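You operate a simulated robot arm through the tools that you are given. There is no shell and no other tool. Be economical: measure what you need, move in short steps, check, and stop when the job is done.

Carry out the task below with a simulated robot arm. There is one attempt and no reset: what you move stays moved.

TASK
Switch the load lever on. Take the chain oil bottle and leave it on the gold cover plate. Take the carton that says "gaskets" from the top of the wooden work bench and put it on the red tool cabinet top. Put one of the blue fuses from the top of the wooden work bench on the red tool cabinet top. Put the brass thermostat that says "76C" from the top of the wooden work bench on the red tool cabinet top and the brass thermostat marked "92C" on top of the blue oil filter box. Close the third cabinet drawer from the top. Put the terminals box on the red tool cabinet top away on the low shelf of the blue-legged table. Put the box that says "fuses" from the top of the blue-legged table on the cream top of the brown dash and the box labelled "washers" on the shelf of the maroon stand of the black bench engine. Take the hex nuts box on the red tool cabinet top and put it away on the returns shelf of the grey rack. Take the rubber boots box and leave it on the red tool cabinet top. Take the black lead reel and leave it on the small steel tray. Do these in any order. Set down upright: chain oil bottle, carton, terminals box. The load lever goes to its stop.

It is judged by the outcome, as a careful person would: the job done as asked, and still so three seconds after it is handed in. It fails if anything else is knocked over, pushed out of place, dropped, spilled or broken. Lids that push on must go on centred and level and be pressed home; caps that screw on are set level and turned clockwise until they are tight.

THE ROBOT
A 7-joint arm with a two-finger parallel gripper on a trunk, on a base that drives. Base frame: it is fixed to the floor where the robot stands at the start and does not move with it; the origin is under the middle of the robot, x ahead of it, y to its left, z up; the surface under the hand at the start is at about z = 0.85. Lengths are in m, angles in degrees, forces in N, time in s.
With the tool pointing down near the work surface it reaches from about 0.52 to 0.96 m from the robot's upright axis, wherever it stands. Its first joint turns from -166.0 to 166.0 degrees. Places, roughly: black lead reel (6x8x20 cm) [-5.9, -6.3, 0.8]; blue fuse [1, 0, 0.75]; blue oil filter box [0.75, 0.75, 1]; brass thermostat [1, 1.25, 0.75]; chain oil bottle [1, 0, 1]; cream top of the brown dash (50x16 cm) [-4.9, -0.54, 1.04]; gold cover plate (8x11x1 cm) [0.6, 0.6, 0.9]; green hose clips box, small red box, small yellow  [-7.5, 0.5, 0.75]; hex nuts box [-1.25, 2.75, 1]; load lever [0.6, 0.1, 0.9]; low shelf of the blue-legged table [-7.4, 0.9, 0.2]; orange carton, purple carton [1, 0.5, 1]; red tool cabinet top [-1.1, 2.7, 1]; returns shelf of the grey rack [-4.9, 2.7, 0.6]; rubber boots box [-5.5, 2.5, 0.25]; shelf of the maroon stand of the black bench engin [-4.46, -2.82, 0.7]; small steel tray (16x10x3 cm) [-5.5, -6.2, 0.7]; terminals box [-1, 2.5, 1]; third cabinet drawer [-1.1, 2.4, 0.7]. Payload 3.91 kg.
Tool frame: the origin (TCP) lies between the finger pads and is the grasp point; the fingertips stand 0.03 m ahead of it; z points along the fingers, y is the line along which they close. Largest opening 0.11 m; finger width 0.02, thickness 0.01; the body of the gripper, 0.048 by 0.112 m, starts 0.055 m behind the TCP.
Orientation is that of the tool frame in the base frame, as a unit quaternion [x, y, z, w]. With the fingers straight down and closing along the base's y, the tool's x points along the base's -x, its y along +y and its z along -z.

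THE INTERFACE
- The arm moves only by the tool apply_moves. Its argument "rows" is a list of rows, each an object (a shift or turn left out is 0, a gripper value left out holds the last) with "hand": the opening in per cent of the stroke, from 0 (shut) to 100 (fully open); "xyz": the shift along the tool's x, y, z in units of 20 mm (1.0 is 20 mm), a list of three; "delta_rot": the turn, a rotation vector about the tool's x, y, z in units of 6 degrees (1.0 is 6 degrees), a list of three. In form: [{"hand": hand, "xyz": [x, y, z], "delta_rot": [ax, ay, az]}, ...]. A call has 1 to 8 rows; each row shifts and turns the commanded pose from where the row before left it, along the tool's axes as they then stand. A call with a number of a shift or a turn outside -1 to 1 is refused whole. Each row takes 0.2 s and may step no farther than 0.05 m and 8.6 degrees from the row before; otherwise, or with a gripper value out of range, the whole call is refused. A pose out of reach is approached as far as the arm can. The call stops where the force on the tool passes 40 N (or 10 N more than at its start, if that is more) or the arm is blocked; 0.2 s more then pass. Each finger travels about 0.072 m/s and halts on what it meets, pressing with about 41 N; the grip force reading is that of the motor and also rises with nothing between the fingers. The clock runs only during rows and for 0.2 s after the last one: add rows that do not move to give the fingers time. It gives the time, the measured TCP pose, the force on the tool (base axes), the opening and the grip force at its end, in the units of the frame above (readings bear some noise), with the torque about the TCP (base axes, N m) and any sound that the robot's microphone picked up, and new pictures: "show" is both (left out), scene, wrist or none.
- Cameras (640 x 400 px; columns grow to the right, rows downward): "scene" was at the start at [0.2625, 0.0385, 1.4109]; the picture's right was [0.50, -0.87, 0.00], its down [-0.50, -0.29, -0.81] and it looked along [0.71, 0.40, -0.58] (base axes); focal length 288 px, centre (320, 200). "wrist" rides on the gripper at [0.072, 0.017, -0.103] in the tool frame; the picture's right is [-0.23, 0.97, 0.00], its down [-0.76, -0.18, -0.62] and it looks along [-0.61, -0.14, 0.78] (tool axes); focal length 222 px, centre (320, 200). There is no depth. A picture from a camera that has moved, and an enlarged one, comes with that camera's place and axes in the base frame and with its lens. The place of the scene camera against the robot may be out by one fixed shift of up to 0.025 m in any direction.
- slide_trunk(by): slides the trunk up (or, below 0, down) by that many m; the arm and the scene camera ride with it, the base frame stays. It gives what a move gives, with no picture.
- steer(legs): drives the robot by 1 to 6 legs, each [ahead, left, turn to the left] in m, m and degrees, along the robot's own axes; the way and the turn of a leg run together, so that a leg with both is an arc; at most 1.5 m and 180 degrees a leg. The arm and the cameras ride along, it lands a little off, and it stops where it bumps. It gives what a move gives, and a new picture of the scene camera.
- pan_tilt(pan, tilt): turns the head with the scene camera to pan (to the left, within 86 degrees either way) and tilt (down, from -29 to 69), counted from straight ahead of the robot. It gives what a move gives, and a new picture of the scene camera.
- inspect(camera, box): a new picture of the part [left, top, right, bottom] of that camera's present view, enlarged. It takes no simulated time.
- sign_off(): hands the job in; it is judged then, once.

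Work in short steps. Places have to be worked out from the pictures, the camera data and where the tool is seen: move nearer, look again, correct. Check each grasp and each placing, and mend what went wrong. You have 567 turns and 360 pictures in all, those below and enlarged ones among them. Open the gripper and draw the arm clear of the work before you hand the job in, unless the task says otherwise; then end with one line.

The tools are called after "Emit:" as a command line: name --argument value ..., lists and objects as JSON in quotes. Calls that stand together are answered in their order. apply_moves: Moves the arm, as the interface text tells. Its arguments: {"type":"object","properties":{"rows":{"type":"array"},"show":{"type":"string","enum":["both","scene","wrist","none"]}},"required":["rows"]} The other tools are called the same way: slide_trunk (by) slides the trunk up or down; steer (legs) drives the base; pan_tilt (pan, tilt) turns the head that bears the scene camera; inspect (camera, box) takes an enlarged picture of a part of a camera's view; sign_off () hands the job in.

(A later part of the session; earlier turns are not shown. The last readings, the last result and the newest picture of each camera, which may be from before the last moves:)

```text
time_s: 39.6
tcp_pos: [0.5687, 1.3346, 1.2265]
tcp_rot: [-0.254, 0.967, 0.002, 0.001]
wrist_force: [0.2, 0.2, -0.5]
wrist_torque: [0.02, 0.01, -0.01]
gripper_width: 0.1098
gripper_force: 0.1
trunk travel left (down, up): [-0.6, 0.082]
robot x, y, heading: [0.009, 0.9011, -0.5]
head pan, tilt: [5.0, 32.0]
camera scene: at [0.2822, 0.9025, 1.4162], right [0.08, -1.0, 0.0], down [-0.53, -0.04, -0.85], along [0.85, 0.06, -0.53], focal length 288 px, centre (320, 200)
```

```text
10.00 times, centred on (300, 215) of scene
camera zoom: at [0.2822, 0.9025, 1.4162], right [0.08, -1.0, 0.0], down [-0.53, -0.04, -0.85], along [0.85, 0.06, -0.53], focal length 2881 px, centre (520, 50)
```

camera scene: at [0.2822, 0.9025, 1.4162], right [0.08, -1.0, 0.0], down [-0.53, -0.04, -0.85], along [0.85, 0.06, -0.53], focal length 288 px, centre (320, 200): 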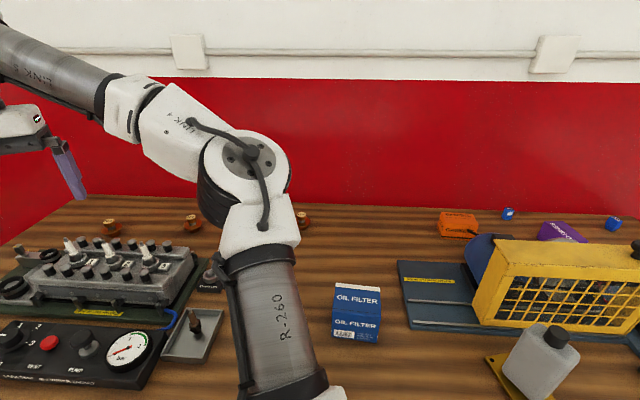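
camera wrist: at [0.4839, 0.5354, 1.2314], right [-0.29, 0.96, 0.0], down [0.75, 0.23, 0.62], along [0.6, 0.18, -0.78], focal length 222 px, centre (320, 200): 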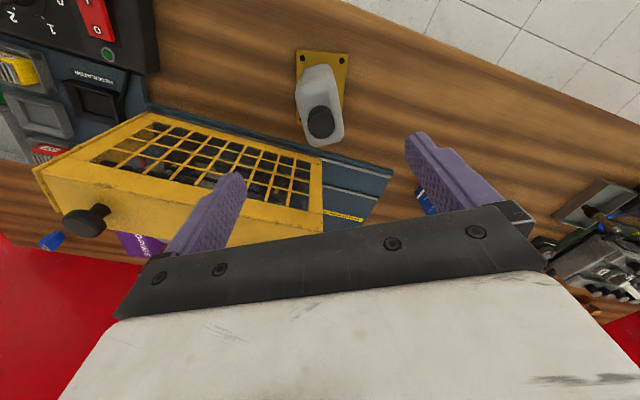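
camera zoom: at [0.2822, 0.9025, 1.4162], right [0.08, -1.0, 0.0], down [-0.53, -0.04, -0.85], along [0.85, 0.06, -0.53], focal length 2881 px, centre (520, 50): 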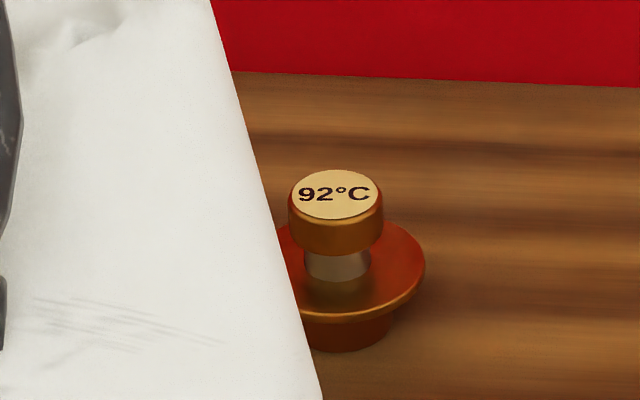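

92C confirmed at about (1.0, 1.015). It's just beyond reach, so I edge forward.

Emit:
steer --legs '[[0.1, 0.02, 0.5]]'

```text
time_s: 40.7
tcp_pos: [0.6651, 1.3597, 1.2244]
tcp_rot: [-0.258, 0.966, 0.002, 0.0]
wrist_force: [0.4, 0.5, -0.3]
wrist_torque: [0.01, 0.0, -0.02]
gripper_width: 0.11
gripper_force: 0.2
trunk travel left (down, up): [-0.6, 0.082]
robot x, y, heading: [0.1082, 0.925, -0.5]
head pan, tilt: [5.0, 32.0]
camera scene: at [0.3836, 0.9234, 1.4159], right [0.08, -1.0, 0.0], down [-0.53, -0.04, -0.85], along [0.84, 0.07, -0.53], focal length 288 px, centre (320, 200)
```

scene: 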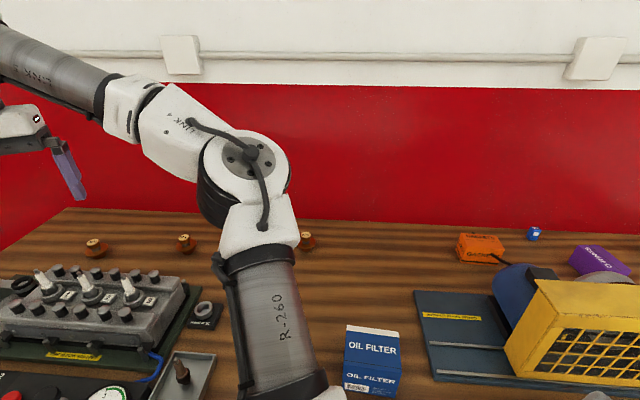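

Robot is 0.1 m closer. I swing the hand toward the 92C thermostat, undoing the yaw.

Emit:
apply_moves --rows '[{"xyz": [0.5, -0.87, 0], "delta_rot": [0, 0, 1]}, {"xyz": [0.41, -0.91, 0], "delta_rot": [0, 0, 1]}, {"xyz": [0.31, -0.95, 0], "delta_rot": [0, 0, 1]}, {"xyz": [0.21, -0.98, 0], "delta_rot": [0, 0, 1]}, {"xyz": [0.1, -0.99, 0], "delta_rot": [0, 0, 1]}, {"xyz": [-1, -0.9, 0]}, {"xyz": [-1, -0.9, 0]}, {"xyz": [-1, -0.9, 0]}]' --show "none"

Emit:
apply_moves --rows '[{"xyz": [-1, -0.9, 0.3]}, {"xyz": [-1, -0.9, 0.3]}, {"xyz": [-1, -0.9, 0.5]}, {"xyz": [-1, -0.9, 0.5]}, {"xyz": [-1, -0.9, 0.5]}, {"xyz": [-1, -0.9, 0.5]}, {"xyz": [-1, -0.9, 0.5]}, {"xyz": [-1, -0.9, 0.5]}]' --show "both"

```text
time_s: 42.5
tcp_pos: [0.7243, 1.2027, 1.2247]
tcp_rot: [0.002, 1.0, 0.002, 0.001]
wrist_force: [1.3, -0.1, -0.3]
wrist_torque: [0.04, 0.02, 0.04]
gripper_width: 0.1102
gripper_force: 0.1
trunk travel left (down, up): [-0.6, 0.082]
robot x, y, heading: [0.1068, 0.925, -0.3]
head pan, tilt: [5.0, 32.0]
```

```text
time_s: 44.3
tcp_pos: [0.8839, 1.0599, 1.1519]
tcp_rot: [0.0, 1.0, 0.002, 0.0]
wrist_force: [-0.4, -0.5, 0.4]
wrist_torque: [0.01, 0.03, 0.0]
gripper_width: 0.1101
gripper_force: 0.1
trunk travel left (down, up): [-0.6, 0.082]
robot x, y, heading: [0.1068, 0.9214, -0.3]
head pan, tilt: [5.0, 32.0]
camera scene: at [0.3827, 0.923, 1.4162], right [0.08, -1.0, 0.0], down [-0.53, -0.04, -0.85], along [0.84, 0.07, -0.53], focal length 288 px, centre (320, 200)
camera wrist: at [0.8132, 1.0764, 1.2553], right [0.23, 0.97, 0.0], down [0.76, -0.18, 0.62], along [0.61, -0.14, -0.78], focal length 222 px, centre (320, 200)
```

scene: 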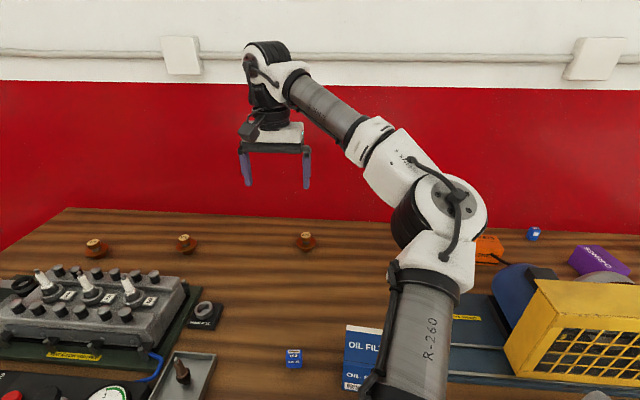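
wrist: 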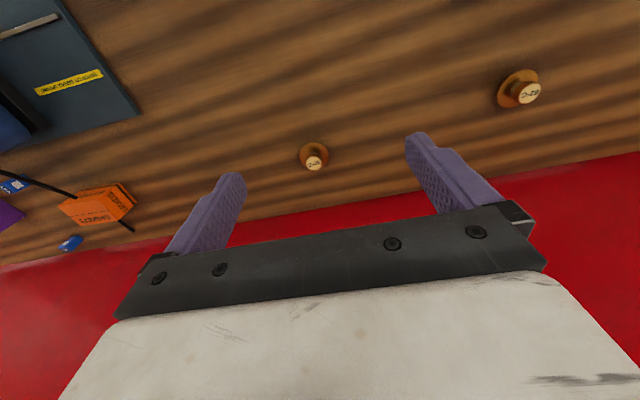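

Thermostat 92C is at about (1.001, 1.023), top near z 0.905. I move over it and down partway.

Emit:
apply_moves --rows '[{"xyz": [-0.97, -0.31, 1]}, {"xyz": [-0.97, -0.31, 1]}, {"xyz": [-0.97, -0.31, 1]}, {"xyz": [-0.97, -0.31, 1]}, {"xyz": [-0.97, -0.31, 1]}, {"xyz": [-0.97, -0.31, 1]}, {"hand": 70, "xyz": [0, 0, 1]}, {"hand": 70, "xyz": [0, 0, 1]}]' --show "both"

```text
time_s: 46.1
tcp_pos: [1.0033, 1.0224, 0.9924]
tcp_rot: [0.0, 1.0, 0.001, 0.0]
wrist_force: [0.2, -0.3, -0.1]
wrist_torque: [0.03, 0.02, -0.01]
gripper_width: 0.0771
gripper_force: 0.0
trunk travel left (down, up): [-0.6, 0.082]
robot x, y, heading: [0.1073, 0.9211, -0.4]
head pan, tilt: [5.0, 32.0]
camera scene: at [0.3827, 0.9232, 1.4162], right [0.08, -1.0, 0.0], down [-0.53, -0.04, -0.85], along [0.84, 0.07, -0.53], focal length 288 px, centre (320, 200)
camera wrist: at [0.9296, 1.0384, 1.0966], right [0.23, 0.97, 0.0], down [0.76, -0.18, 0.62], along [0.61, -0.14, -0.78], focal length 222 px, centre (320, 200)
```

scene: 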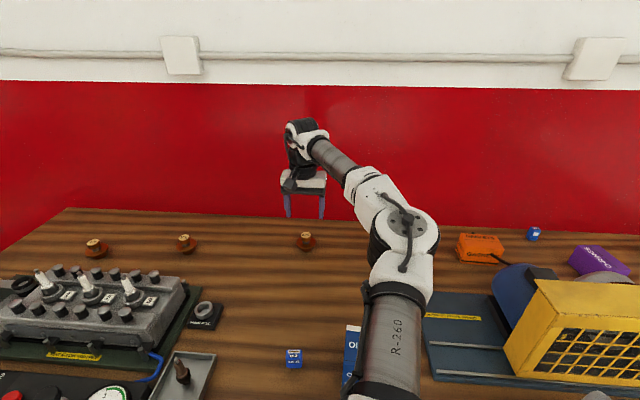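
wrist: 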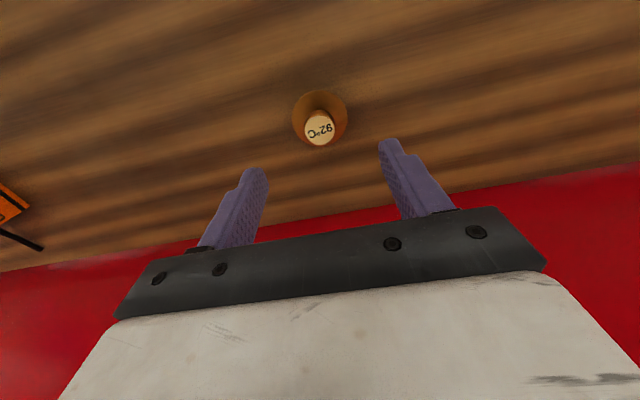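

Refined: knob top at (1.003, 1.021, 0.90). I descend to put the tips just above the flange and close.

Emit:
apply_moves --rows '[{"xyz": [0, 0, 1]}, {"xyz": [0, 0, 1]}, {"xyz": [0, 0, 1]}, {"xyz": [0, 0, 0.8]}, {"xyz": [0, 0, 0.4]}, {"hand": 0}, {"hand": 0}, {"hand": 0}]' --show "both"

```text
time_s: 47.9
tcp_pos: [0.9996, 1.0228, 0.9108]
tcp_rot: [0.002, 1.0, 0.001, 0.0]
wrist_force: [-0.4, 0.1, 0.5]
wrist_torque: [0.0, 0.0, -0.01]
gripper_width: 0.0281
gripper_force: 41.2
trunk travel left (down, up): [-0.6, 0.082]
robot x, y, heading: [0.102, 0.9207, -0.0]
head pan, tilt: [5.0, 32.0]
camera scene: at [0.3825, 0.9231, 1.4162], right [0.08, -1.0, 0.0], down [-0.53, -0.04, -0.85], along [0.85, 0.07, -0.53], focal length 288 px, centre (320, 200)
camera wrist: at [0.9285, 1.0396, 1.0129], right [0.23, 0.97, 0.0], down [0.76, -0.18, 0.62], along [0.61, -0.14, -0.78], focal length 222 px, centre (320, 200)
```

scene: 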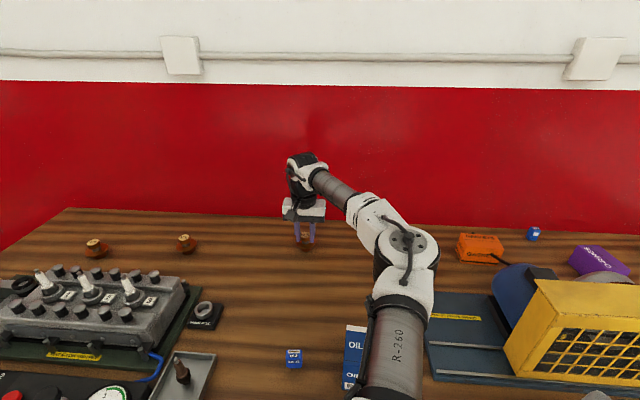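
wrist: 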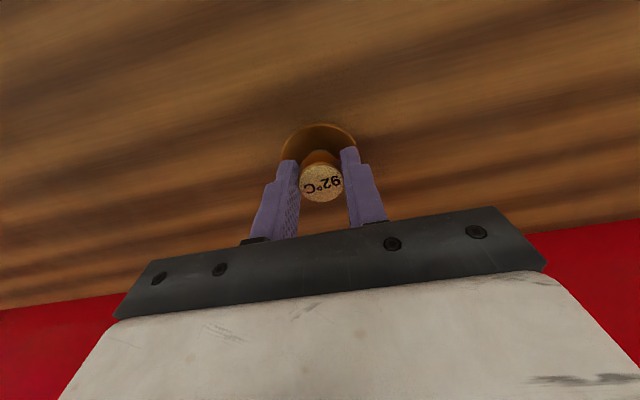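

Gripped (28 mm). Lift and carry toward the oil filter box.

Emit:
apply_moves --rows '[{"xyz": [0, 0, -1]}, {"xyz": [0, 0, -1]}, {"xyz": [0, 0, -1]}, {"xyz": [0.5, 0, -1]}, {"xyz": [1, -0.5, -1]}, {"xyz": [1, -0.5, -1]}, {"xyz": [1, -0.5, -1]}, {"xyz": [1, -0.5, -1]}]' --show "none"

Emit:
apply_moves --rows '[{"xyz": [1, -0.5, -1]}, {"xyz": [1, -0.5, -1]}, {"xyz": [1, -0.5, 0]}, {"xyz": [1, -0.5, 0]}, {"xyz": [1, -0.5, 0]}, {"xyz": [1, -0.5, 0]}, {"xyz": [1, -0.5, 0]}, {"xyz": [1, -0.5, 0]}]' --show "both"

```text
time_s: 49.7
tcp_pos: [0.9101, 0.9825, 1.0691]
tcp_rot: [0.002, 1.0, 0.001, 0.001]
wrist_force: [-0.5, 0.2, -0.3]
wrist_torque: [-0.01, 0.0, 0.02]
gripper_width: 0.0283
gripper_force: 41.0
trunk travel left (down, up): [-0.6, 0.082]
robot x, y, heading: [0.1087, 0.9169, -0.2]
head pan, tilt: [5.0, 32.0]
```

```text
time_s: 51.5
tcp_pos: [0.7514, 0.9021, 1.1099]
tcp_rot: [0.002, 1.0, 0.001, 0.0]
wrist_force: [0.0, 0.3, -0.7]
wrist_torque: [0.01, 0.04, 0.01]
gripper_width: 0.0283
gripper_force: 41.1
trunk travel left (down, up): [-0.6, 0.082]
robot x, y, heading: [0.104, 0.9188, -0.2]
head pan, tilt: [5.0, 32.0]
camera scene: at [0.3823, 0.923, 1.4163], right [0.08, -1.0, 0.0], down [-0.53, -0.04, -0.85], along [0.85, 0.07, -0.53], focal length 288 px, centre (320, 200)
camera wrist: at [0.6793, 0.9191, 1.2134], right [0.23, 0.97, 0.0], down [0.76, -0.18, 0.62], along [0.61, -0.14, -0.78], focal length 222 px, centre (320, 200)
```

scene: 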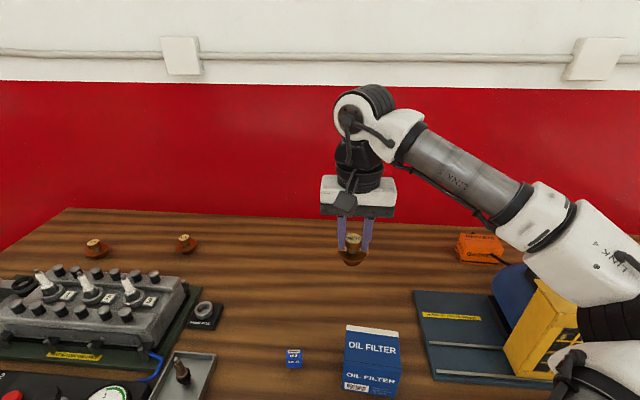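
wrist: 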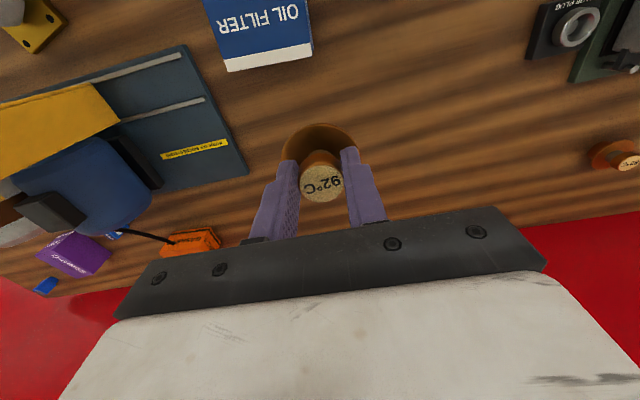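

Look at the filter box closely in the scene camera.

Emit:
inspect --camera "scene" --box '[270, 310, 430, 400]'

Emit:
apply_moves --rows '[{"xyz": [1, -0.6, 0]}, {"xyz": [1, -0.6, 0]}, {"xyz": [1, -0.6, 0]}]' --show "wrist"

```text
4.00 times, centred on (350, 355) of scene
camera zoom: at [0.3823, 0.923, 1.4163], right [0.08, -1.0, 0.0], down [-0.53, -0.04, -0.85], along [0.85, 0.07, -0.53], focal length 1152 px, centre (200, -420)
```

zoom: 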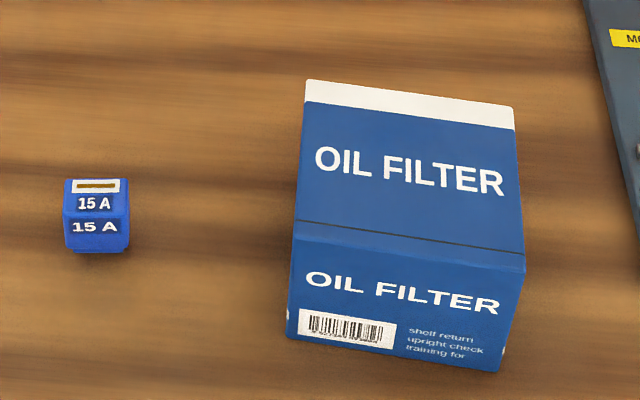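

```text
time_s: 52.3
tcp_pos: [0.6903, 0.8664, 1.1088]
tcp_rot: [0.001, 1.0, 0.001, 0.0]
wrist_force: [0.1, 0.2, -0.3]
wrist_torque: [-0.03, 0.0, 0.01]
gripper_width: 0.0283
gripper_force: 40.7
trunk travel left (down, up): [-0.6, 0.082]
robot x, y, heading: [0.1077, 0.9238, -0.2]
head pan, tilt: [5.0, 32.0]
camera wrist: at [0.6186, 0.8824, 1.2139], right [0.23, 0.97, 0.0], down [0.76, -0.18, 0.62], along [0.61, -0.14, -0.78], focal length 222 px, centre (320, 200)
```

wrist: 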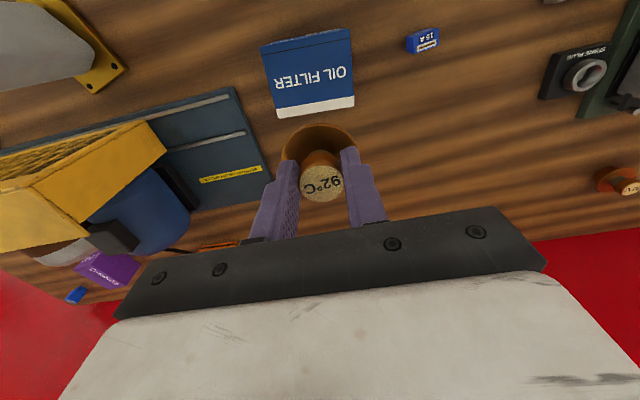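

Box top centre is about (0.663, 0.861, 0.936). I move over and down to about 1.5 cm above it.

Emit:
apply_moves --rows '[{"xyz": [0.7, -0.13, 0]}, {"xyz": [0.65, -0.13, 0.9]}, {"xyz": [0, 0, 1]}, {"xyz": [0, 0, 1]}, {"xyz": [0, 0, 1]}, {"xyz": [0, 0, 0.8]}]' --show "both"

```text
time_s: 53.7
tcp_pos: [0.6641, 0.8608, 1.0153]
tcp_rot: [0.002, 1.0, 0.001, 0.0]
wrist_force: [-0.2, -0.6, -0.1]
wrist_torque: [-0.03, 0.0, 0.0]
gripper_width: 0.0284
gripper_force: 41.0
trunk travel left (down, up): [-0.6, 0.082]
robot x, y, heading: [0.1082, 0.9208, -0.4]
head pan, tilt: [5.0, 32.0]
camera scene: at [0.3826, 0.9231, 1.4162], right [0.08, -1.0, 0.0], down [-0.53, -0.04, -0.85], along [0.85, 0.07, -0.53], focal length 288 px, centre (320, 200)
camera wrist: at [0.5922, 0.8782, 1.1189], right [0.23, 0.97, 0.0], down [0.76, -0.18, 0.62], along [0.61, -0.14, -0.78], focal length 222 px, centre (320, 200)
```

scene: 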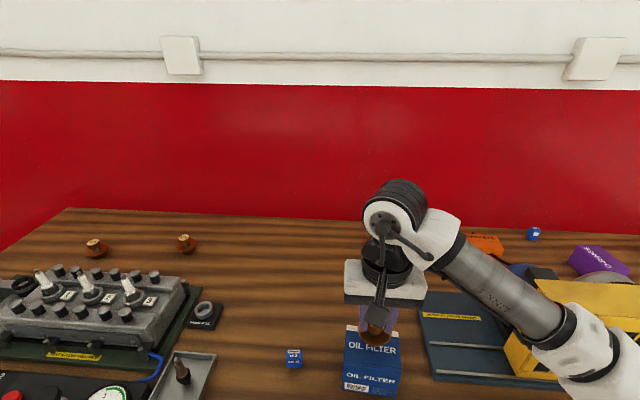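
wrist: 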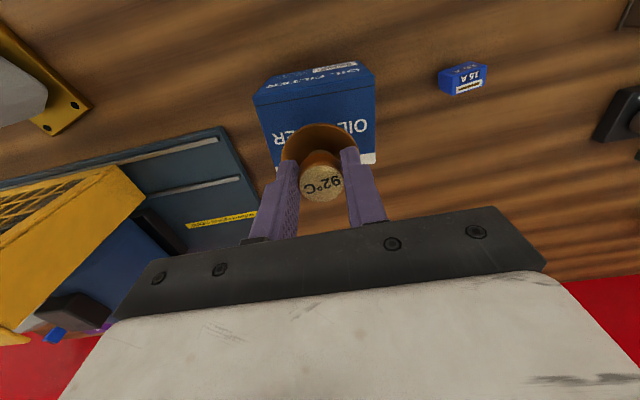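

Aligned over the box; its height is uncertain, so I lower in 2 mm steps watching the force.

Emit:
apply_moves --rows '[{"xyz": [0, 0, 0.15]}, {"xyz": [0, 0, 0.15]}, {"xyz": [0, 0, 0.15]}, {"xyz": [0, 0, 0.1]}]' --show "none"

Emit:
inspect --camera "scene" --box '[320, 270, 440, 400]'

```text
time_s: 54.7
tcp_pos: [0.6626, 0.8618, 1.0029]
tcp_rot: [0.002, 1.0, 0.002, 0.0]
wrist_force: [0.0, -0.1, -1.1]
wrist_torque: [0.05, 0.0, 0.0]
gripper_width: 0.0281
gripper_force: 40.7
trunk travel left (down, up): [-0.6, 0.082]
robot x, y, heading: [0.106, 0.9245, -0.3]
head pan, tilt: [5.0, 32.0]
```

```text
3.08 times, centred on (380, 335) of scene
camera zoom: at [0.3826, 0.9232, 1.4162], right [0.08, -1.0, 0.0], down [-0.53, -0.04, -0.85], along [0.85, 0.07, -0.53], focal length 886 px, centre (135, -215)
```

zoom: 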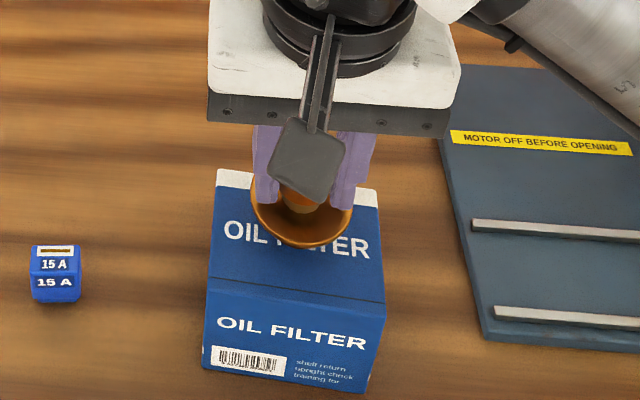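

Emit:
apply_moves --rows '[{"xyz": [0, 0, 0.1]}, {"xyz": [0, 0, 0.1]}, {"xyz": [0, 0, 0.1]}]' --show "none"

Emit:
apply_moves --rows '[{"xyz": [0, 0, 0.1]}, {"xyz": [0, 0, 0.1]}, {"xyz": [0, 0, 0.1]}]' --show "wrist"

```text
time_s: 55.5
tcp_pos: [0.6629, 0.8625, 0.9981]
tcp_rot: [0.001, 1.0, 0.001, 0.001]
wrist_force: [0.6, 0.9, -0.5]
wrist_torque: [-0.01, -0.01, -0.01]
gripper_width: 0.0281
gripper_force: 40.9
trunk travel left (down, up): [-0.6, 0.082]
robot x, y, heading: [0.1055, 0.9224, -0.1]
head pan, tilt: [5.0, 32.0]
```

```text
time_s: 56.3
tcp_pos: [0.6643, 0.863, 0.9941]
tcp_rot: [0.002, 1.0, 0.001, 0.001]
wrist_force: [3.0, 1.2, 18.6]
wrist_torque: [0.34, -0.27, -0.07]
gripper_width: 0.0281
gripper_force: 41.0
trunk travel left (down, up): [-0.6, 0.082]
robot x, y, heading: [0.1071, 0.9226, -0.3]
head pan, tilt: [5.0, 32.0]
camera wrist: at [0.5916, 0.8788, 1.0974], right [0.23, 0.97, 0.0], down [0.76, -0.18, 0.63], along [0.61, -0.14, -0.78], focal length 222 px, centre (320, 200)
```

wrist: 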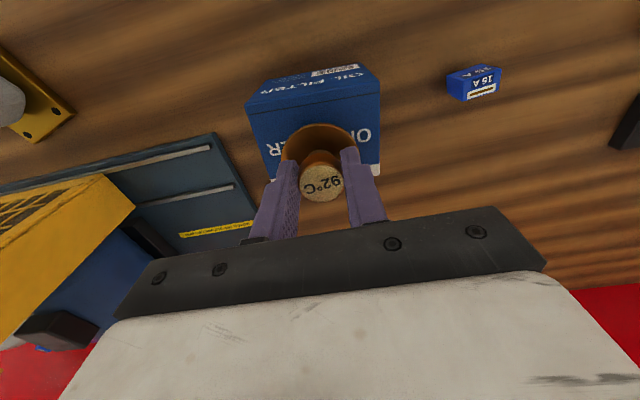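

Contact made, thermostat resting on the box. I release and rise.

Emit:
apply_moves --rows '[{"xyz": [0, 0, -0.1]}, {"hand": 50}, {"hand": 50}, {"hand": 50, "xyz": [0, 0, -0.5]}, {"xyz": [0, 0, -1]}, {"xyz": [0, 0, -1]}, {"xyz": [0, 0, -1]}, {"xyz": [0, 0, -1]}]' --show "both"

```text
time_s: 58.1
tcp_pos: [0.6635, 0.8622, 1.0842]
tcp_rot: [0.001, 1.0, 0.002, 0.0]
wrist_force: [1.3, -0.3, 0.8]
wrist_torque: [-0.01, 0.02, 0.02]
gripper_width: 0.055
gripper_force: 0.1
trunk travel left (down, up): [-0.6, 0.082]
robot x, y, heading: [0.1114, 0.9237, -0.5]
head pan, tilt: [5.0, 32.0]
camera scene: at [0.3824, 0.9233, 1.4162], right [0.08, -1.0, 0.0], down [-0.53, -0.04, -0.85], along [0.85, 0.07, -0.53], focal length 288 px, centre (320, 200)
camera wrist: at [0.5917, 0.8789, 1.1884], right [0.23, 0.97, 0.0], down [0.76, -0.18, 0.62], along [0.61, -0.14, -0.78], focal length 222 px, centre (320, 200)
```

scene: 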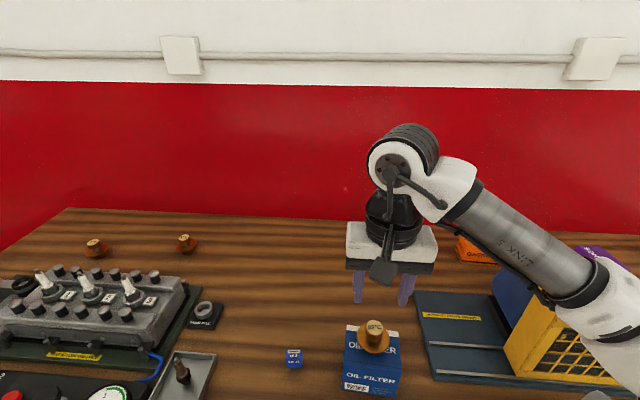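
wrist: 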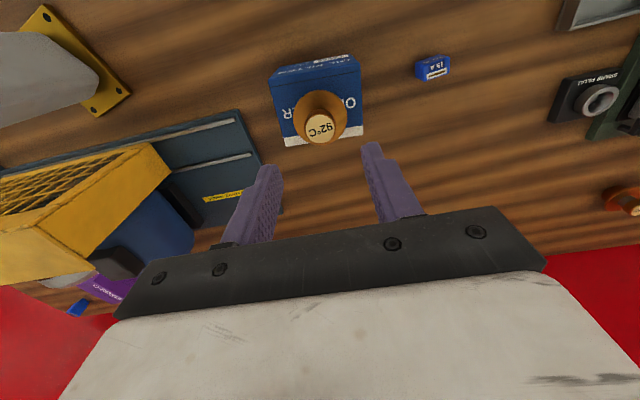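

92C sits on the box. Next the 15 A fuse just left of it; I move above it.

Emit:
apply_moves --rows '[{"xyz": [0, 1, 0]}, {"xyz": [0, 1, 0]}, {"xyz": [0, 1, 0]}, {"xyz": [0, 1, 0]}, {"xyz": [0, 1, 0.5]}, {"xyz": [0, 1, 0.5]}, {"xyz": [0, 1, 1]}]' --show "wrist"

```text
time_s: 59.7
tcp_pos: [0.6634, 1.0021, 1.0439]
tcp_rot: [0.002, 1.0, 0.001, 0.0]
wrist_force: [0.3, -0.1, 0.0]
wrist_torque: [0.0, 0.0, 0.01]
gripper_width: 0.055
gripper_force: 0.0
trunk travel left (down, up): [-0.6, 0.082]
robot x, y, heading: [0.1035, 0.922, -0.3]
head pan, tilt: [5.0, 32.0]
camera wrist: at [0.5912, 1.0187, 1.1469], right [0.23, 0.97, 0.0], down [0.76, -0.18, 0.62], along [0.61, -0.14, -0.78], focal length 222 px, centre (320, 200)
```

wrist: 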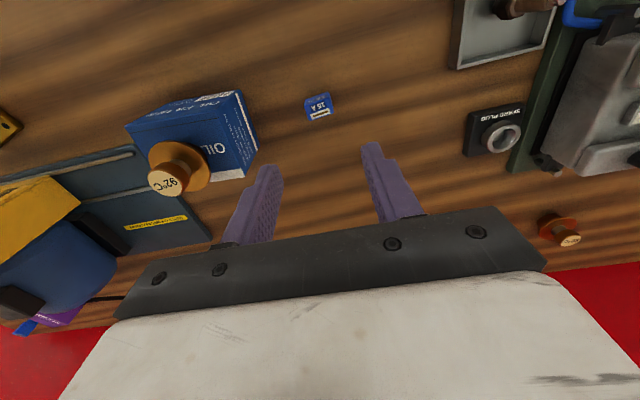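

Fuse is at about (0.668, 1.000). I descend and grip it.

Emit:
apply_moves --rows '[{"xyz": [-0.2, -0.1, 1]}, {"xyz": [0, 0, 1]}, {"xyz": [0, 0, 1]}, {"xyz": [0, 0, 1]}, {"xyz": [0, 0, 1]}, {"xyz": [0, 0, 1]}]' --show "wrist"

```text
time_s: 61.1
tcp_pos: [0.6671, 0.9996, 0.9242]
tcp_rot: [0.0, 1.0, 0.002, -0.001]
wrist_force: [-0.6, 0.0, 0.1]
wrist_torque: [0.0, -0.02, 0.02]
gripper_width: 0.0549
gripper_force: 0.0
trunk travel left (down, up): [-0.6, 0.082]
robot x, y, heading: [0.1077, 0.9196, -0.4]
head pan, tilt: [5.0, 32.0]
camera wrist: at [0.5956, 1.0171, 1.0278], right [0.23, 0.97, 0.0], down [0.76, -0.18, 0.62], along [0.61, -0.14, -0.78], focal length 222 px, centre (320, 200)
```

wrist: 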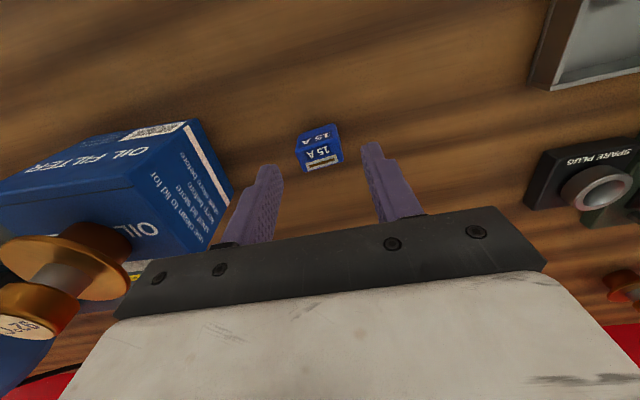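

Emit:
apply_moves --rows '[{"xyz": [-0.1, 0, 1]}, {"xyz": [0, 0, 0.8]}, {"hand": 0}, {"hand": 0}, {"hand": 0}]' --show "wrist"

```text
time_s: 62.3
tcp_pos: [0.6696, 1.0006, 0.8869]
tcp_rot: [0.0, 1.0, 0.001, 0.001]
wrist_force: [0.0, 0.0, -0.3]
wrist_torque: [0.02, 0.01, -0.02]
gripper_width: 0.0288
gripper_force: 41.2
trunk travel left (down, up): [-0.6, 0.082]
robot x, y, heading: [0.1059, 0.9201, -0.0]
head pan, tilt: [5.0, 32.0]
camera wrist: at [0.5976, 1.0168, 0.9921], right [0.23, 0.97, 0.0], down [0.76, -0.18, 0.62], along [0.61, -0.14, -0.78], focal length 222 px, centre (320, 200)
```

wrist: 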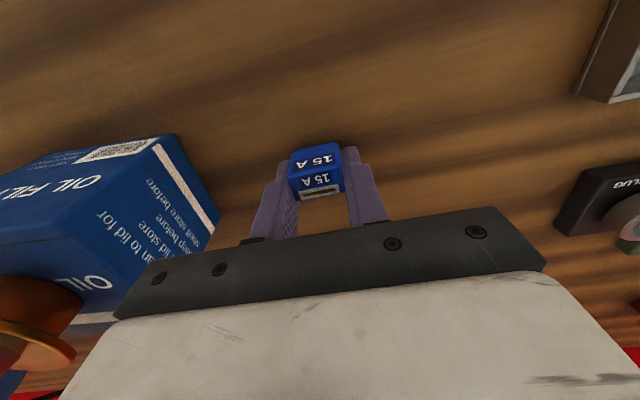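

Fuse held. I lift high, back away from the bench and turn to face the cabinet direction.

Emit:
apply_moves --rows '[{"xyz": [0, 0, -1]}, {"xyz": [0, 0, -1]}, {"xyz": [0, 0, -1]}, {"xyz": [0, 0, -1]}, {"xyz": [0, 0, -1]}, {"xyz": [0, 0, -1]}, {"xyz": [0, 0, -1]}, {"xyz": [0, 0, -1]}]' --show "none"

Emit:
apply_moves --rows '[{"xyz": [0, 0, -1]}, {"xyz": [0, 0, -1]}, {"xyz": [0, 0, -1]}, {"xyz": [0, 0, -1]}, {"xyz": [0, 0, -1]}, {"xyz": [0, 0, -1]}, {"xyz": [0, 0, -1]}, {"xyz": [0, 0, -1]}]' --show "none"

Emit:
steer --legs '[[-0.5, 0, 0], [0, 0, 90]]'

```text
time_s: 64.1
tcp_pos: [0.6676, 0.9991, 1.0492]
tcp_rot: [0.002, 1.0, 0.002, -0.001]
wrist_force: [-1.3, -0.6, -0.6]
wrist_torque: [0.03, -0.04, -0.03]
gripper_width: 0.0286
gripper_force: 40.6
trunk travel left (down, up): [-0.6, 0.082]
robot x, y, heading: [0.108, 0.9207, -0.4]
head pan, tilt: [5.0, 32.0]
```

```text
time_s: 65.9
tcp_pos: [0.6712, 1.0002, 1.2089]
tcp_rot: [0.0, 1.0, 0.001, 0.0]
wrist_force: [0.0, -0.4, -0.5]
wrist_torque: [-0.03, 0.02, -0.02]
gripper_width: 0.0288
gripper_force: 40.4
trunk travel left (down, up): [-0.6, 0.082]
robot x, y, heading: [0.1109, 0.9214, -0.2]
head pan, tilt: [5.0, 32.0]
```

```text
time_s: 72.8
tcp_pos: [-0.4668, 1.4879, 1.2091]
tcp_rot: [-0.704, 0.71, 0.0, -0.001]
wrist_force: [-0.2, -0.6, -0.4]
wrist_torque: [0.0, 0.0, 0.0]
gripper_width: 0.0284
gripper_force: 40.5
trunk travel left (down, up): [-0.6, 0.082]
robot x, y, heading: [-0.3941, 0.9201, 89.3]
head pan, tilt: [5.0, 32.0]
camera scene: at [-0.382, 1.1773, 1.4162], right [1.0, 0.08, 0.0], down [0.04, -0.53, -0.85], along [-0.06, 0.85, -0.53], focal length 288 px, centre (320, 200)
```

scene: 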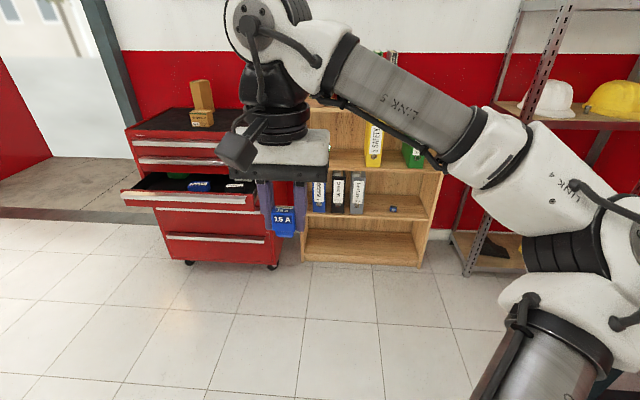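

Emit:
inspect --camera "scene" --box '[110, 70, 310, 270]'

```text
2.00 times, centred on (210, 170) of scene
camera zoom: at [-0.382, 1.1773, 1.4162], right [1.0, 0.08, 0.0], down [0.04, -0.53, -0.85], along [-0.06, 0.85, -0.53], focal length 576 px, centre (540, 260)
```

zoom: 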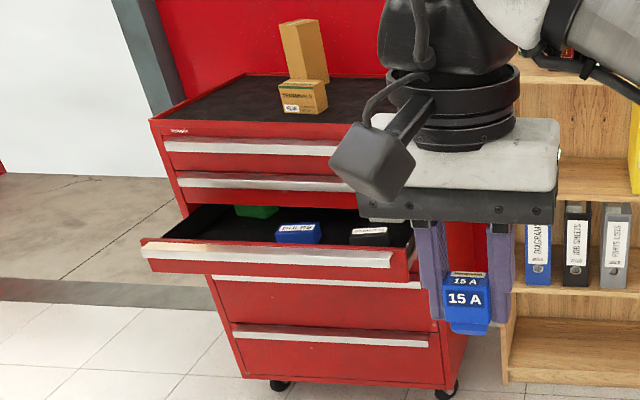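

Cabinet front is about y 2.5, x −1.47…−0.79, top z ≈ 0.94, with the third drawer open ~0.18 m. I drive in front of it.

Emit:
steer --legs '[[0.5, 0.74, 0.7], [0.36, 0, 0]]'

Emit:
pan_tilt --pan 0 --tilt 35

```text
time_s: 80.8
tcp_pos: [-1.1715, 2.3552, 1.2083]
tcp_rot: [-0.697, 0.717, 0.001, 0.0]
wrist_force: [0.5, 0.1, 0.0]
wrist_torque: [0.02, 0.0, 0.04]
gripper_width: 0.0287
gripper_force: 41.1
trunk travel left (down, up): [-0.6, 0.082]
robot x, y, heading: [-1.1089, 1.79, 88.3]
head pan, tilt: [5.0, 32.0]
camera scene: at [-1.0919, 2.0443, 1.416], right [1.0, 0.06, 0.0], down [0.03, -0.53, -0.85], along [-0.05, 0.85, -0.53], focal length 288 px, centre (320, 200)
```

scene: 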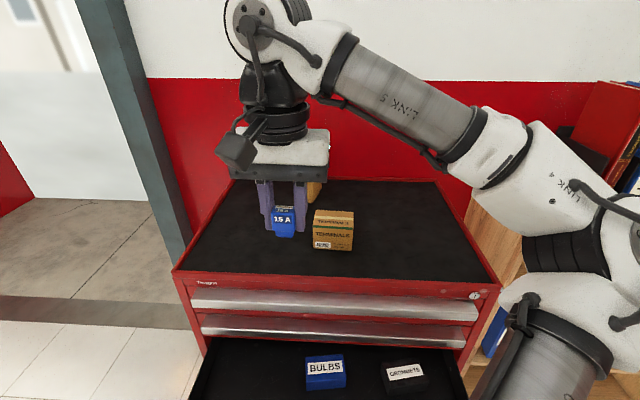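

```text
time_s: 81.5
tcp_pos: [-1.1713, 2.3561, 1.2091]
tcp_rot: [-0.696, 0.718, 0.001, 0.0]
wrist_force: [0.0, 0.1, -0.9]
wrist_torque: [0.01, 0.01, 0.02]
gripper_width: 0.0287
gripper_force: 41.0
trunk travel left (down, up): [-0.6, 0.082]
robot x, y, heading: [-1.1091, 1.7886, 88.7]
head pan, tilt: [0.0, 35.0]
camera scene: at [-1.0842, 2.0422, 1.4116], right [1.0, -0.03, 0.0], down [-0.02, -0.57, -0.82], along [0.03, 0.82, -0.57], focal length 288 px, centre (320, 200)
```

scene: 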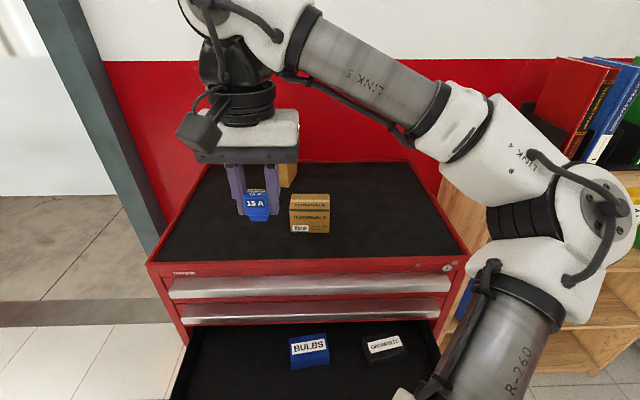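

Top surface spans x −1.45…−0.75, y 2.47…2.92. I bring the fuse over the left front, to about (−1.33, 2.58).

Emit:
apply_moves --rows '[{"xyz": [-0.94, 0.67, 0]}, {"xyz": [-0.94, 0.67, 0]}, {"xyz": [-0.94, 0.67, 0]}, {"xyz": [-0.94, 0.67, 0]}, {"xyz": [-0.94, 0.67, 0]}, {"xyz": [-0.94, 0.67, 0]}, {"xyz": [-0.94, 0.67, 0]}, {"xyz": [-0.94, 0.67, 0]}]' --show "none"

Emit:
apply_moves --rows '[{"xyz": [-0.94, 0.67, 0]}, {"xyz": [-0.94, 0.67, 0]}, {"xyz": [-0.94, 0.67, 0.5]}, {"xyz": [-0.94, 0.67, 1]}, {"xyz": [0, 0, 1]}, {"xyz": [0, 0, 1]}, {"xyz": [0, 0, 1]}, {"xyz": [0, 0, 1]}]' --show "both"

```text
time_s: 83.2
tcp_pos: [-1.273, 2.5078, 1.2077]
tcp_rot: [-0.697, 0.717, 0.0, -0.001]
wrist_force: [-0.5, -0.3, 0.1]
wrist_torque: [0.0, 0.02, 0.03]
gripper_width: 0.0286
gripper_force: 41.0
trunk travel left (down, up): [-0.6, 0.082]
robot x, y, heading: [-1.1113, 1.7875, 88.3]
head pan, tilt: [0.0, 35.0]
```

```text
time_s: 85.0
tcp_pos: [-1.326, 2.5844, 1.0985]
tcp_rot: [-0.697, 0.717, 0.001, -0.002]
wrist_force: [0.2, 0.3, -0.6]
wrist_torque: [-0.01, 0.02, 0.0]
gripper_width: 0.0286
gripper_force: 40.7
trunk travel left (down, up): [-0.6, 0.082]
robot x, y, heading: [-1.1055, 1.788, 88.2]
head pan, tilt: [0.0, 35.0]
camera scene: at [-1.0842, 2.0425, 1.4115], right [1.0, -0.03, 0.0], down [-0.02, -0.57, -0.82], along [0.03, 0.82, -0.57], focal length 288 px, centre (320, 200)
camera wrist: at [-1.3446, 2.513, 1.2025], right [-0.97, 0.26, 0.0], down [0.2, 0.76, 0.62], along [0.16, 0.6, -0.78], focal length 222 px, centre (320, 200)
```

scene: 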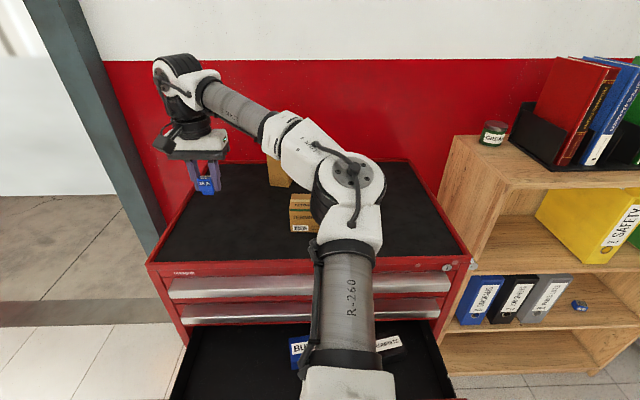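
wrist: 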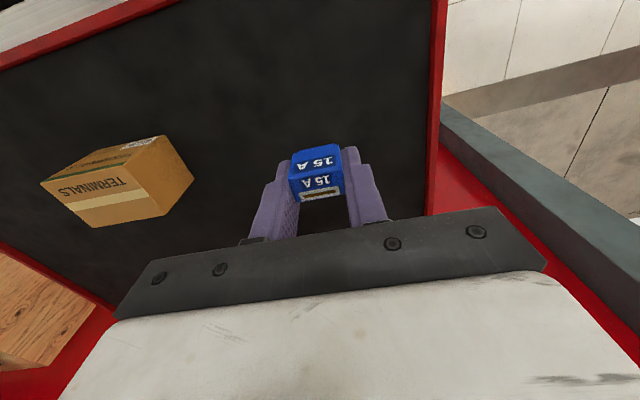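

Clear spot beneath. Descend, then feel for contact.

Emit:
apply_moves --rows '[{"xyz": [0, 0, 1]}, {"xyz": [0, 0, 1]}, {"xyz": [0, 0, 1]}, {"xyz": [0, 0, 1]}, {"xyz": [0, 0, 0.5]}, {"xyz": [0, 0, 0.2]}]' --show "scene"

Emit:
apply_moves --rows '[{"xyz": [0, 0, 0.15]}, {"xyz": [0, 0, 0.15]}, {"xyz": [0, 0, 0.15]}]' --show "none"

```text
time_s: 86.5
tcp_pos: [-1.3252, 2.5869, 1.0043]
tcp_rot: [-0.697, 0.717, 0.001, -0.001]
wrist_force: [0.4, -0.2, 0.8]
wrist_torque: [0.01, 0.0, -0.01]
gripper_width: 0.0287
gripper_force: 40.9
trunk travel left (down, up): [-0.6, 0.082]
robot x, y, heading: [-1.1055, 1.7896, 88.4]
head pan, tilt: [0.0, 35.0]
camera scene: at [-1.0841, 2.0423, 1.4115], right [1.0, -0.03, 0.0], down [-0.02, -0.57, -0.82], along [0.03, 0.82, -0.57], focal length 288 px, centre (320, 200)
```

scene: 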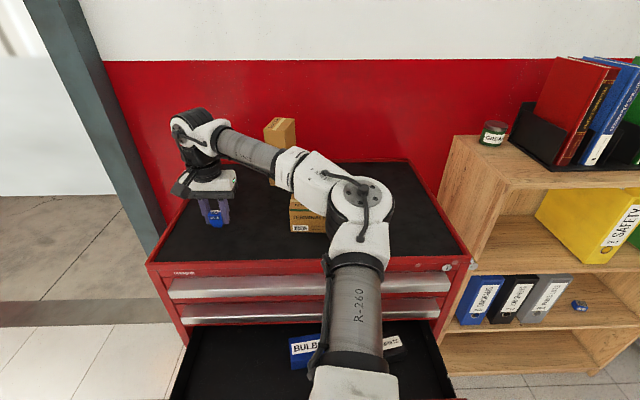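

```text
time_s: 87.2
tcp_pos: [-1.3269, 2.5867, 0.9971]
tcp_rot: [-0.696, 0.718, 0.001, -0.001]
wrist_force: [-0.5, 2.6, 9.8]
wrist_torque: [0.06, 0.0, -0.01]
gripper_width: 0.0286
gripper_force: 41.1
trunk travel left (down, up): [-0.6, 0.082]
robot x, y, heading: [-1.1058, 1.7886, 88.4]
head pan, tilt: [0.0, 35.0]
```

Contact: the mat is at z ≈ 0.96. Release the fuse and rise.

Emit:
apply_moves --rows '[{"hand": 50}, {"hand": 60}, {"hand": 60}, {"xyz": [0, 0, -1]}, {"xyz": [0, 0, -1]}, {"xyz": [0, 0, -1]}, {"xyz": [0, 0, -1]}, {"xyz": [0, 0, -1]}]' --show "both"

```text
time_s: 89.0
tcp_pos: [-1.3266, 2.5865, 1.0983]
tcp_rot: [-0.697, 0.717, 0.001, -0.001]
wrist_force: [0.7, 0.1, 0.0]
wrist_torque: [-0.02, 0.01, -0.02]
gripper_width: 0.0661
gripper_force: 0.1
trunk travel left (down, up): [-0.6, 0.082]
robot x, y, heading: [-1.1089, 1.7912, 88.1]
head pan, tilt: [0.0, 35.0]
camera scene: at [-1.0841, 2.042, 1.4116], right [1.0, -0.03, 0.0], down [-0.02, -0.57, -0.82], along [0.03, 0.82, -0.57], focal length 288 px, centre (320, 200)
camera wrist: at [-1.3447, 2.5144, 1.2014], right [-0.97, 0.26, 0.0], down [0.2, 0.76, 0.62], along [0.16, 0.6, -0.78], focal length 222 px, centre (320, 200)
```

scene: 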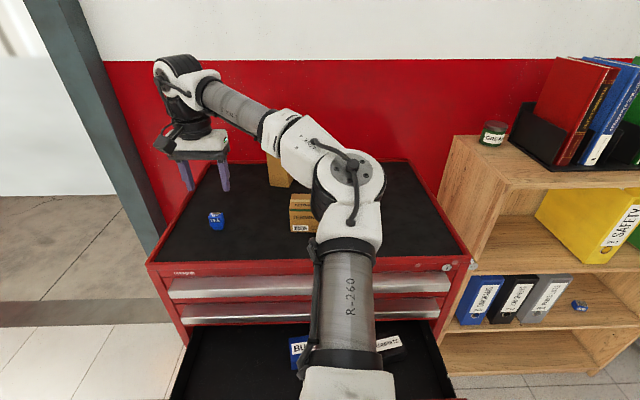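
wrist: 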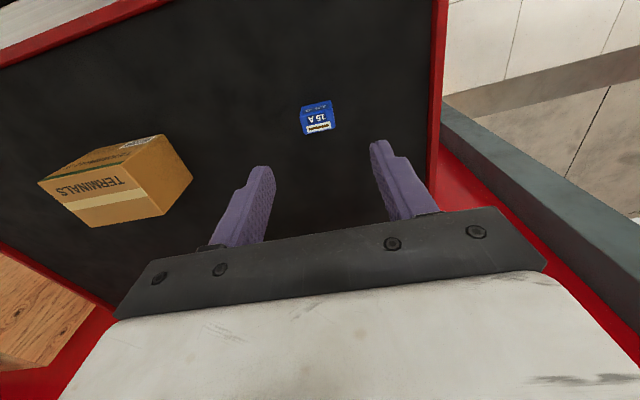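

Fuse placed. Next the drawer: I retract the hand to the middle, shut the fingers, back up and look at the drawer front.

Emit:
apply_moves --rows '[{"hand": 0, "xyz": [1, -0.9, -1]}, {"xyz": [1, -0.9, -1]}, {"xyz": [1, -0.9, 0]}, {"xyz": [1, -0.9, 0]}, {"xyz": [1, -0.9, 0]}, {"xyz": [1, -0.9, 0]}, {"xyz": [1, -0.9, 0]}, {"xyz": [1, -0.9, 0]}]' --show "none"

Emit:
apply_moves --rows '[{"xyz": [1, -0.9, 0]}, {"xyz": [1, -0.9, 0]}, {"xyz": [1, -0.9, 0]}, {"xyz": [1, -0.9, 0]}]' --show "none"

Emit:
steer --legs '[[-0.3, 0, 1.5]]'

Emit:
slide_trunk --by -0.25

Emit:
pan_tilt --pan 0 --tilt 30

```text
time_s: 90.8
tcp_pos: [-1.1866, 2.4201, 1.1387]
tcp_rot: [-0.697, 0.717, 0.001, -0.001]
wrist_force: [0.0, 1.4, 0.4]
wrist_torque: [-0.03, 0.03, -0.01]
gripper_width: 0.0
gripper_force: 37.7
trunk travel left (down, up): [-0.6, 0.082]
robot x, y, heading: [-1.1051, 1.7892, 88.4]
head pan, tilt: [0.0, 35.0]
```

```text
time_s: 91.8
tcp_pos: [-1.1152, 2.3382, 1.1347]
tcp_rot: [-0.696, 0.718, 0.002, -0.001]
wrist_force: [0.3, -0.4, -0.7]
wrist_torque: [0.04, 0.0, 0.0]
gripper_width: 0.0
gripper_force: 37.8
trunk travel left (down, up): [-0.6, 0.082]
robot x, y, heading: [-1.1069, 1.7903, 88.5]
head pan, tilt: [0.0, 35.0]
```

```text
time_s: 93.9
tcp_pos: [-1.1356, 2.033, 1.136]
tcp_rot: [-0.705, 0.709, 0.001, -0.001]
wrist_force: [-0.9, -0.4, 0.5]
wrist_torque: [0.0, -0.01, 0.02]
gripper_width: 0.0
gripper_force: 37.8
trunk travel left (down, up): [-0.6, 0.082]
robot x, y, heading: [-1.1137, 1.4859, 89.7]
head pan, tilt: [0.0, 35.0]
camera scene: at [-1.0963, 1.7367, 1.4117], right [1.0, -0.01, 0.0], down [0.0, -0.57, -0.82], along [0.01, 0.82, -0.57], focal length 288 px, centre (320, 200)
```

scene: 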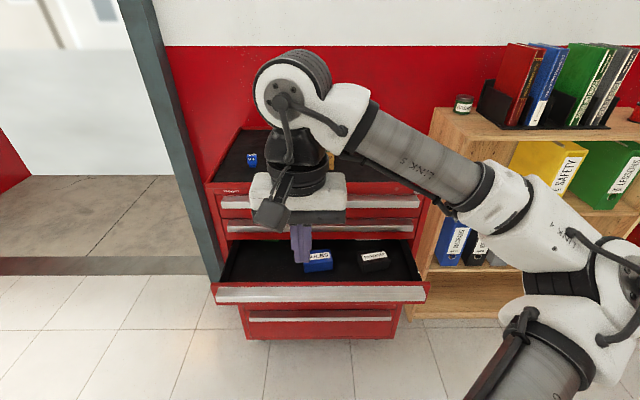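

```text
time_s: 96.5
tcp_pos: [-1.136, 2.0334, 0.8864]
tcp_rot: [-0.705, 0.709, 0.0, -0.001]
wrist_force: [-0.2, 0.5, -0.4]
wrist_torque: [0.01, -0.02, 0.03]
gripper_width: 0.0
gripper_force: 37.4
trunk travel left (down, up): [-0.35, 0.332]
robot x, y, heading: [-1.1136, 1.4862, 89.6]
head pan, tilt: [0.0, 35.0]
```

```text
time_s: 97.2
tcp_pos: [-1.1359, 2.0328, 0.886]
tcp_rot: [-0.705, 0.709, 0.001, -0.001]
wrist_force: [-0.6, 0.7, -0.5]
wrist_torque: [0.0, 0.02, -0.02]
gripper_width: 0.0
gripper_force: 37.6
trunk travel left (down, up): [-0.35, 0.332]
robot x, y, heading: [-1.1162, 1.4856, 89.4]
head pan, tilt: [0.0, 30.0]
camera scene: at [-1.0962, 1.7397, 1.1693], right [1.0, -0.01, 0.0], down [0.0, -0.5, -0.87], along [0.01, 0.87, -0.5], focal length 288 px, centre (320, 200)
```

scene: 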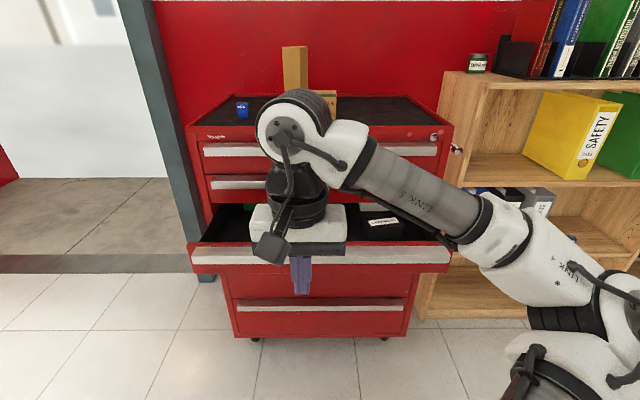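

Drawer front is at y ≈ 2.31, z 0.62–0.68. I lower the shut fingers in front of it.

Emit:
apply_moves --rows '[{"xyz": [0, -0.3, 1]}, {"xyz": [0, -0.3, 1]}, {"xyz": [0, -0.3, 1]}, {"xyz": [0, 0, 1]}, {"xyz": [0, 0, 1]}, {"xyz": [0, 0, 1]}, {"xyz": [0, 0, 1]}, {"xyz": [0, 0, 1]}]' --show "none"

Emit:
apply_moves --rows '[{"xyz": [0, 0, 1]}, {"xyz": [0, 0, 1]}, {"xyz": [-1, 0, 1]}, {"xyz": [-1, 0, 0.1]}, {"xyz": [-1, 0, 0]}, {"xyz": [-1, 0, 0]}, {"xyz": [-1, 0, 0]}, {"xyz": [-1, 0, 0]}]' --show "both"

```text
time_s: 99.0
tcp_pos: [-1.1166, 2.0326, 0.727]
tcp_rot: [-0.706, 0.709, 0.0, -0.001]
wrist_force: [-0.4, 0.0, -0.9]
wrist_torque: [0.0, 0.01, -0.02]
gripper_width: 0.0
gripper_force: 38.1
trunk travel left (down, up): [-0.35, 0.332]
robot x, y, heading: [-1.114, 1.4838, 89.5]
head pan, tilt: [0.0, 30.0]
```

```text
time_s: 100.8
tcp_pos: [-1.118, 2.1534, 0.6617]
tcp_rot: [-0.705, 0.709, 0.001, 0.0]
wrist_force: [-0.6, -1.2, -0.6]
wrist_torque: [-0.02, -0.01, 0.02]
gripper_width: 0.0
gripper_force: 37.6
trunk travel left (down, up): [-0.35, 0.332]
robot x, y, heading: [-1.1115, 1.4851, 89.5]
head pan, tilt: [0.0, 30.0]
camera scene: at [-1.0962, 1.7397, 1.1693], right [1.0, -0.01, 0.0], down [0.0, -0.5, -0.87], along [0.01, 0.87, -0.5], focal length 288 px, centre (320, 200)
camera wrist: at [-1.1341, 2.0808, 0.7668], right [-0.97, 0.23, 0.0], down [0.18, 0.76, 0.62], along [0.14, 0.61, -0.78], focal length 222 px, centre (320, 200)
```

scene: 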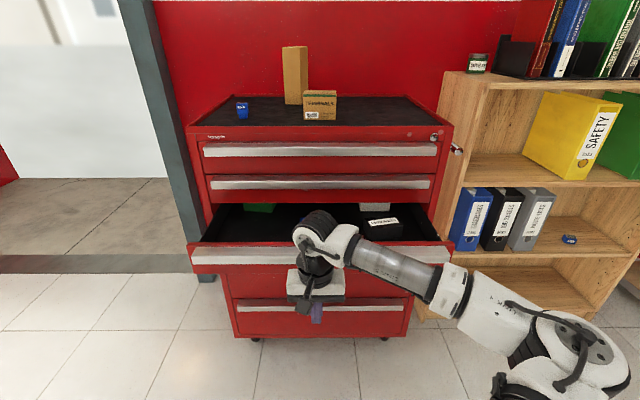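
wrist: 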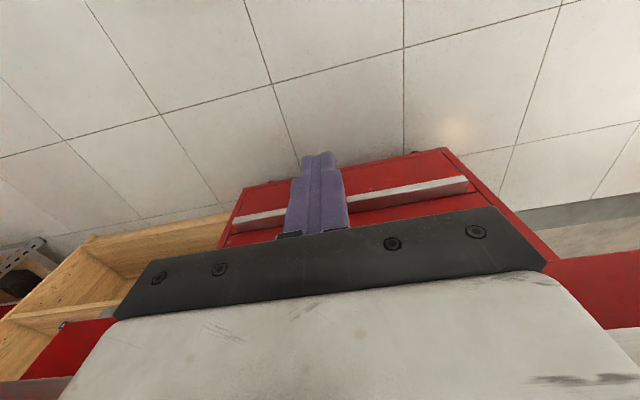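

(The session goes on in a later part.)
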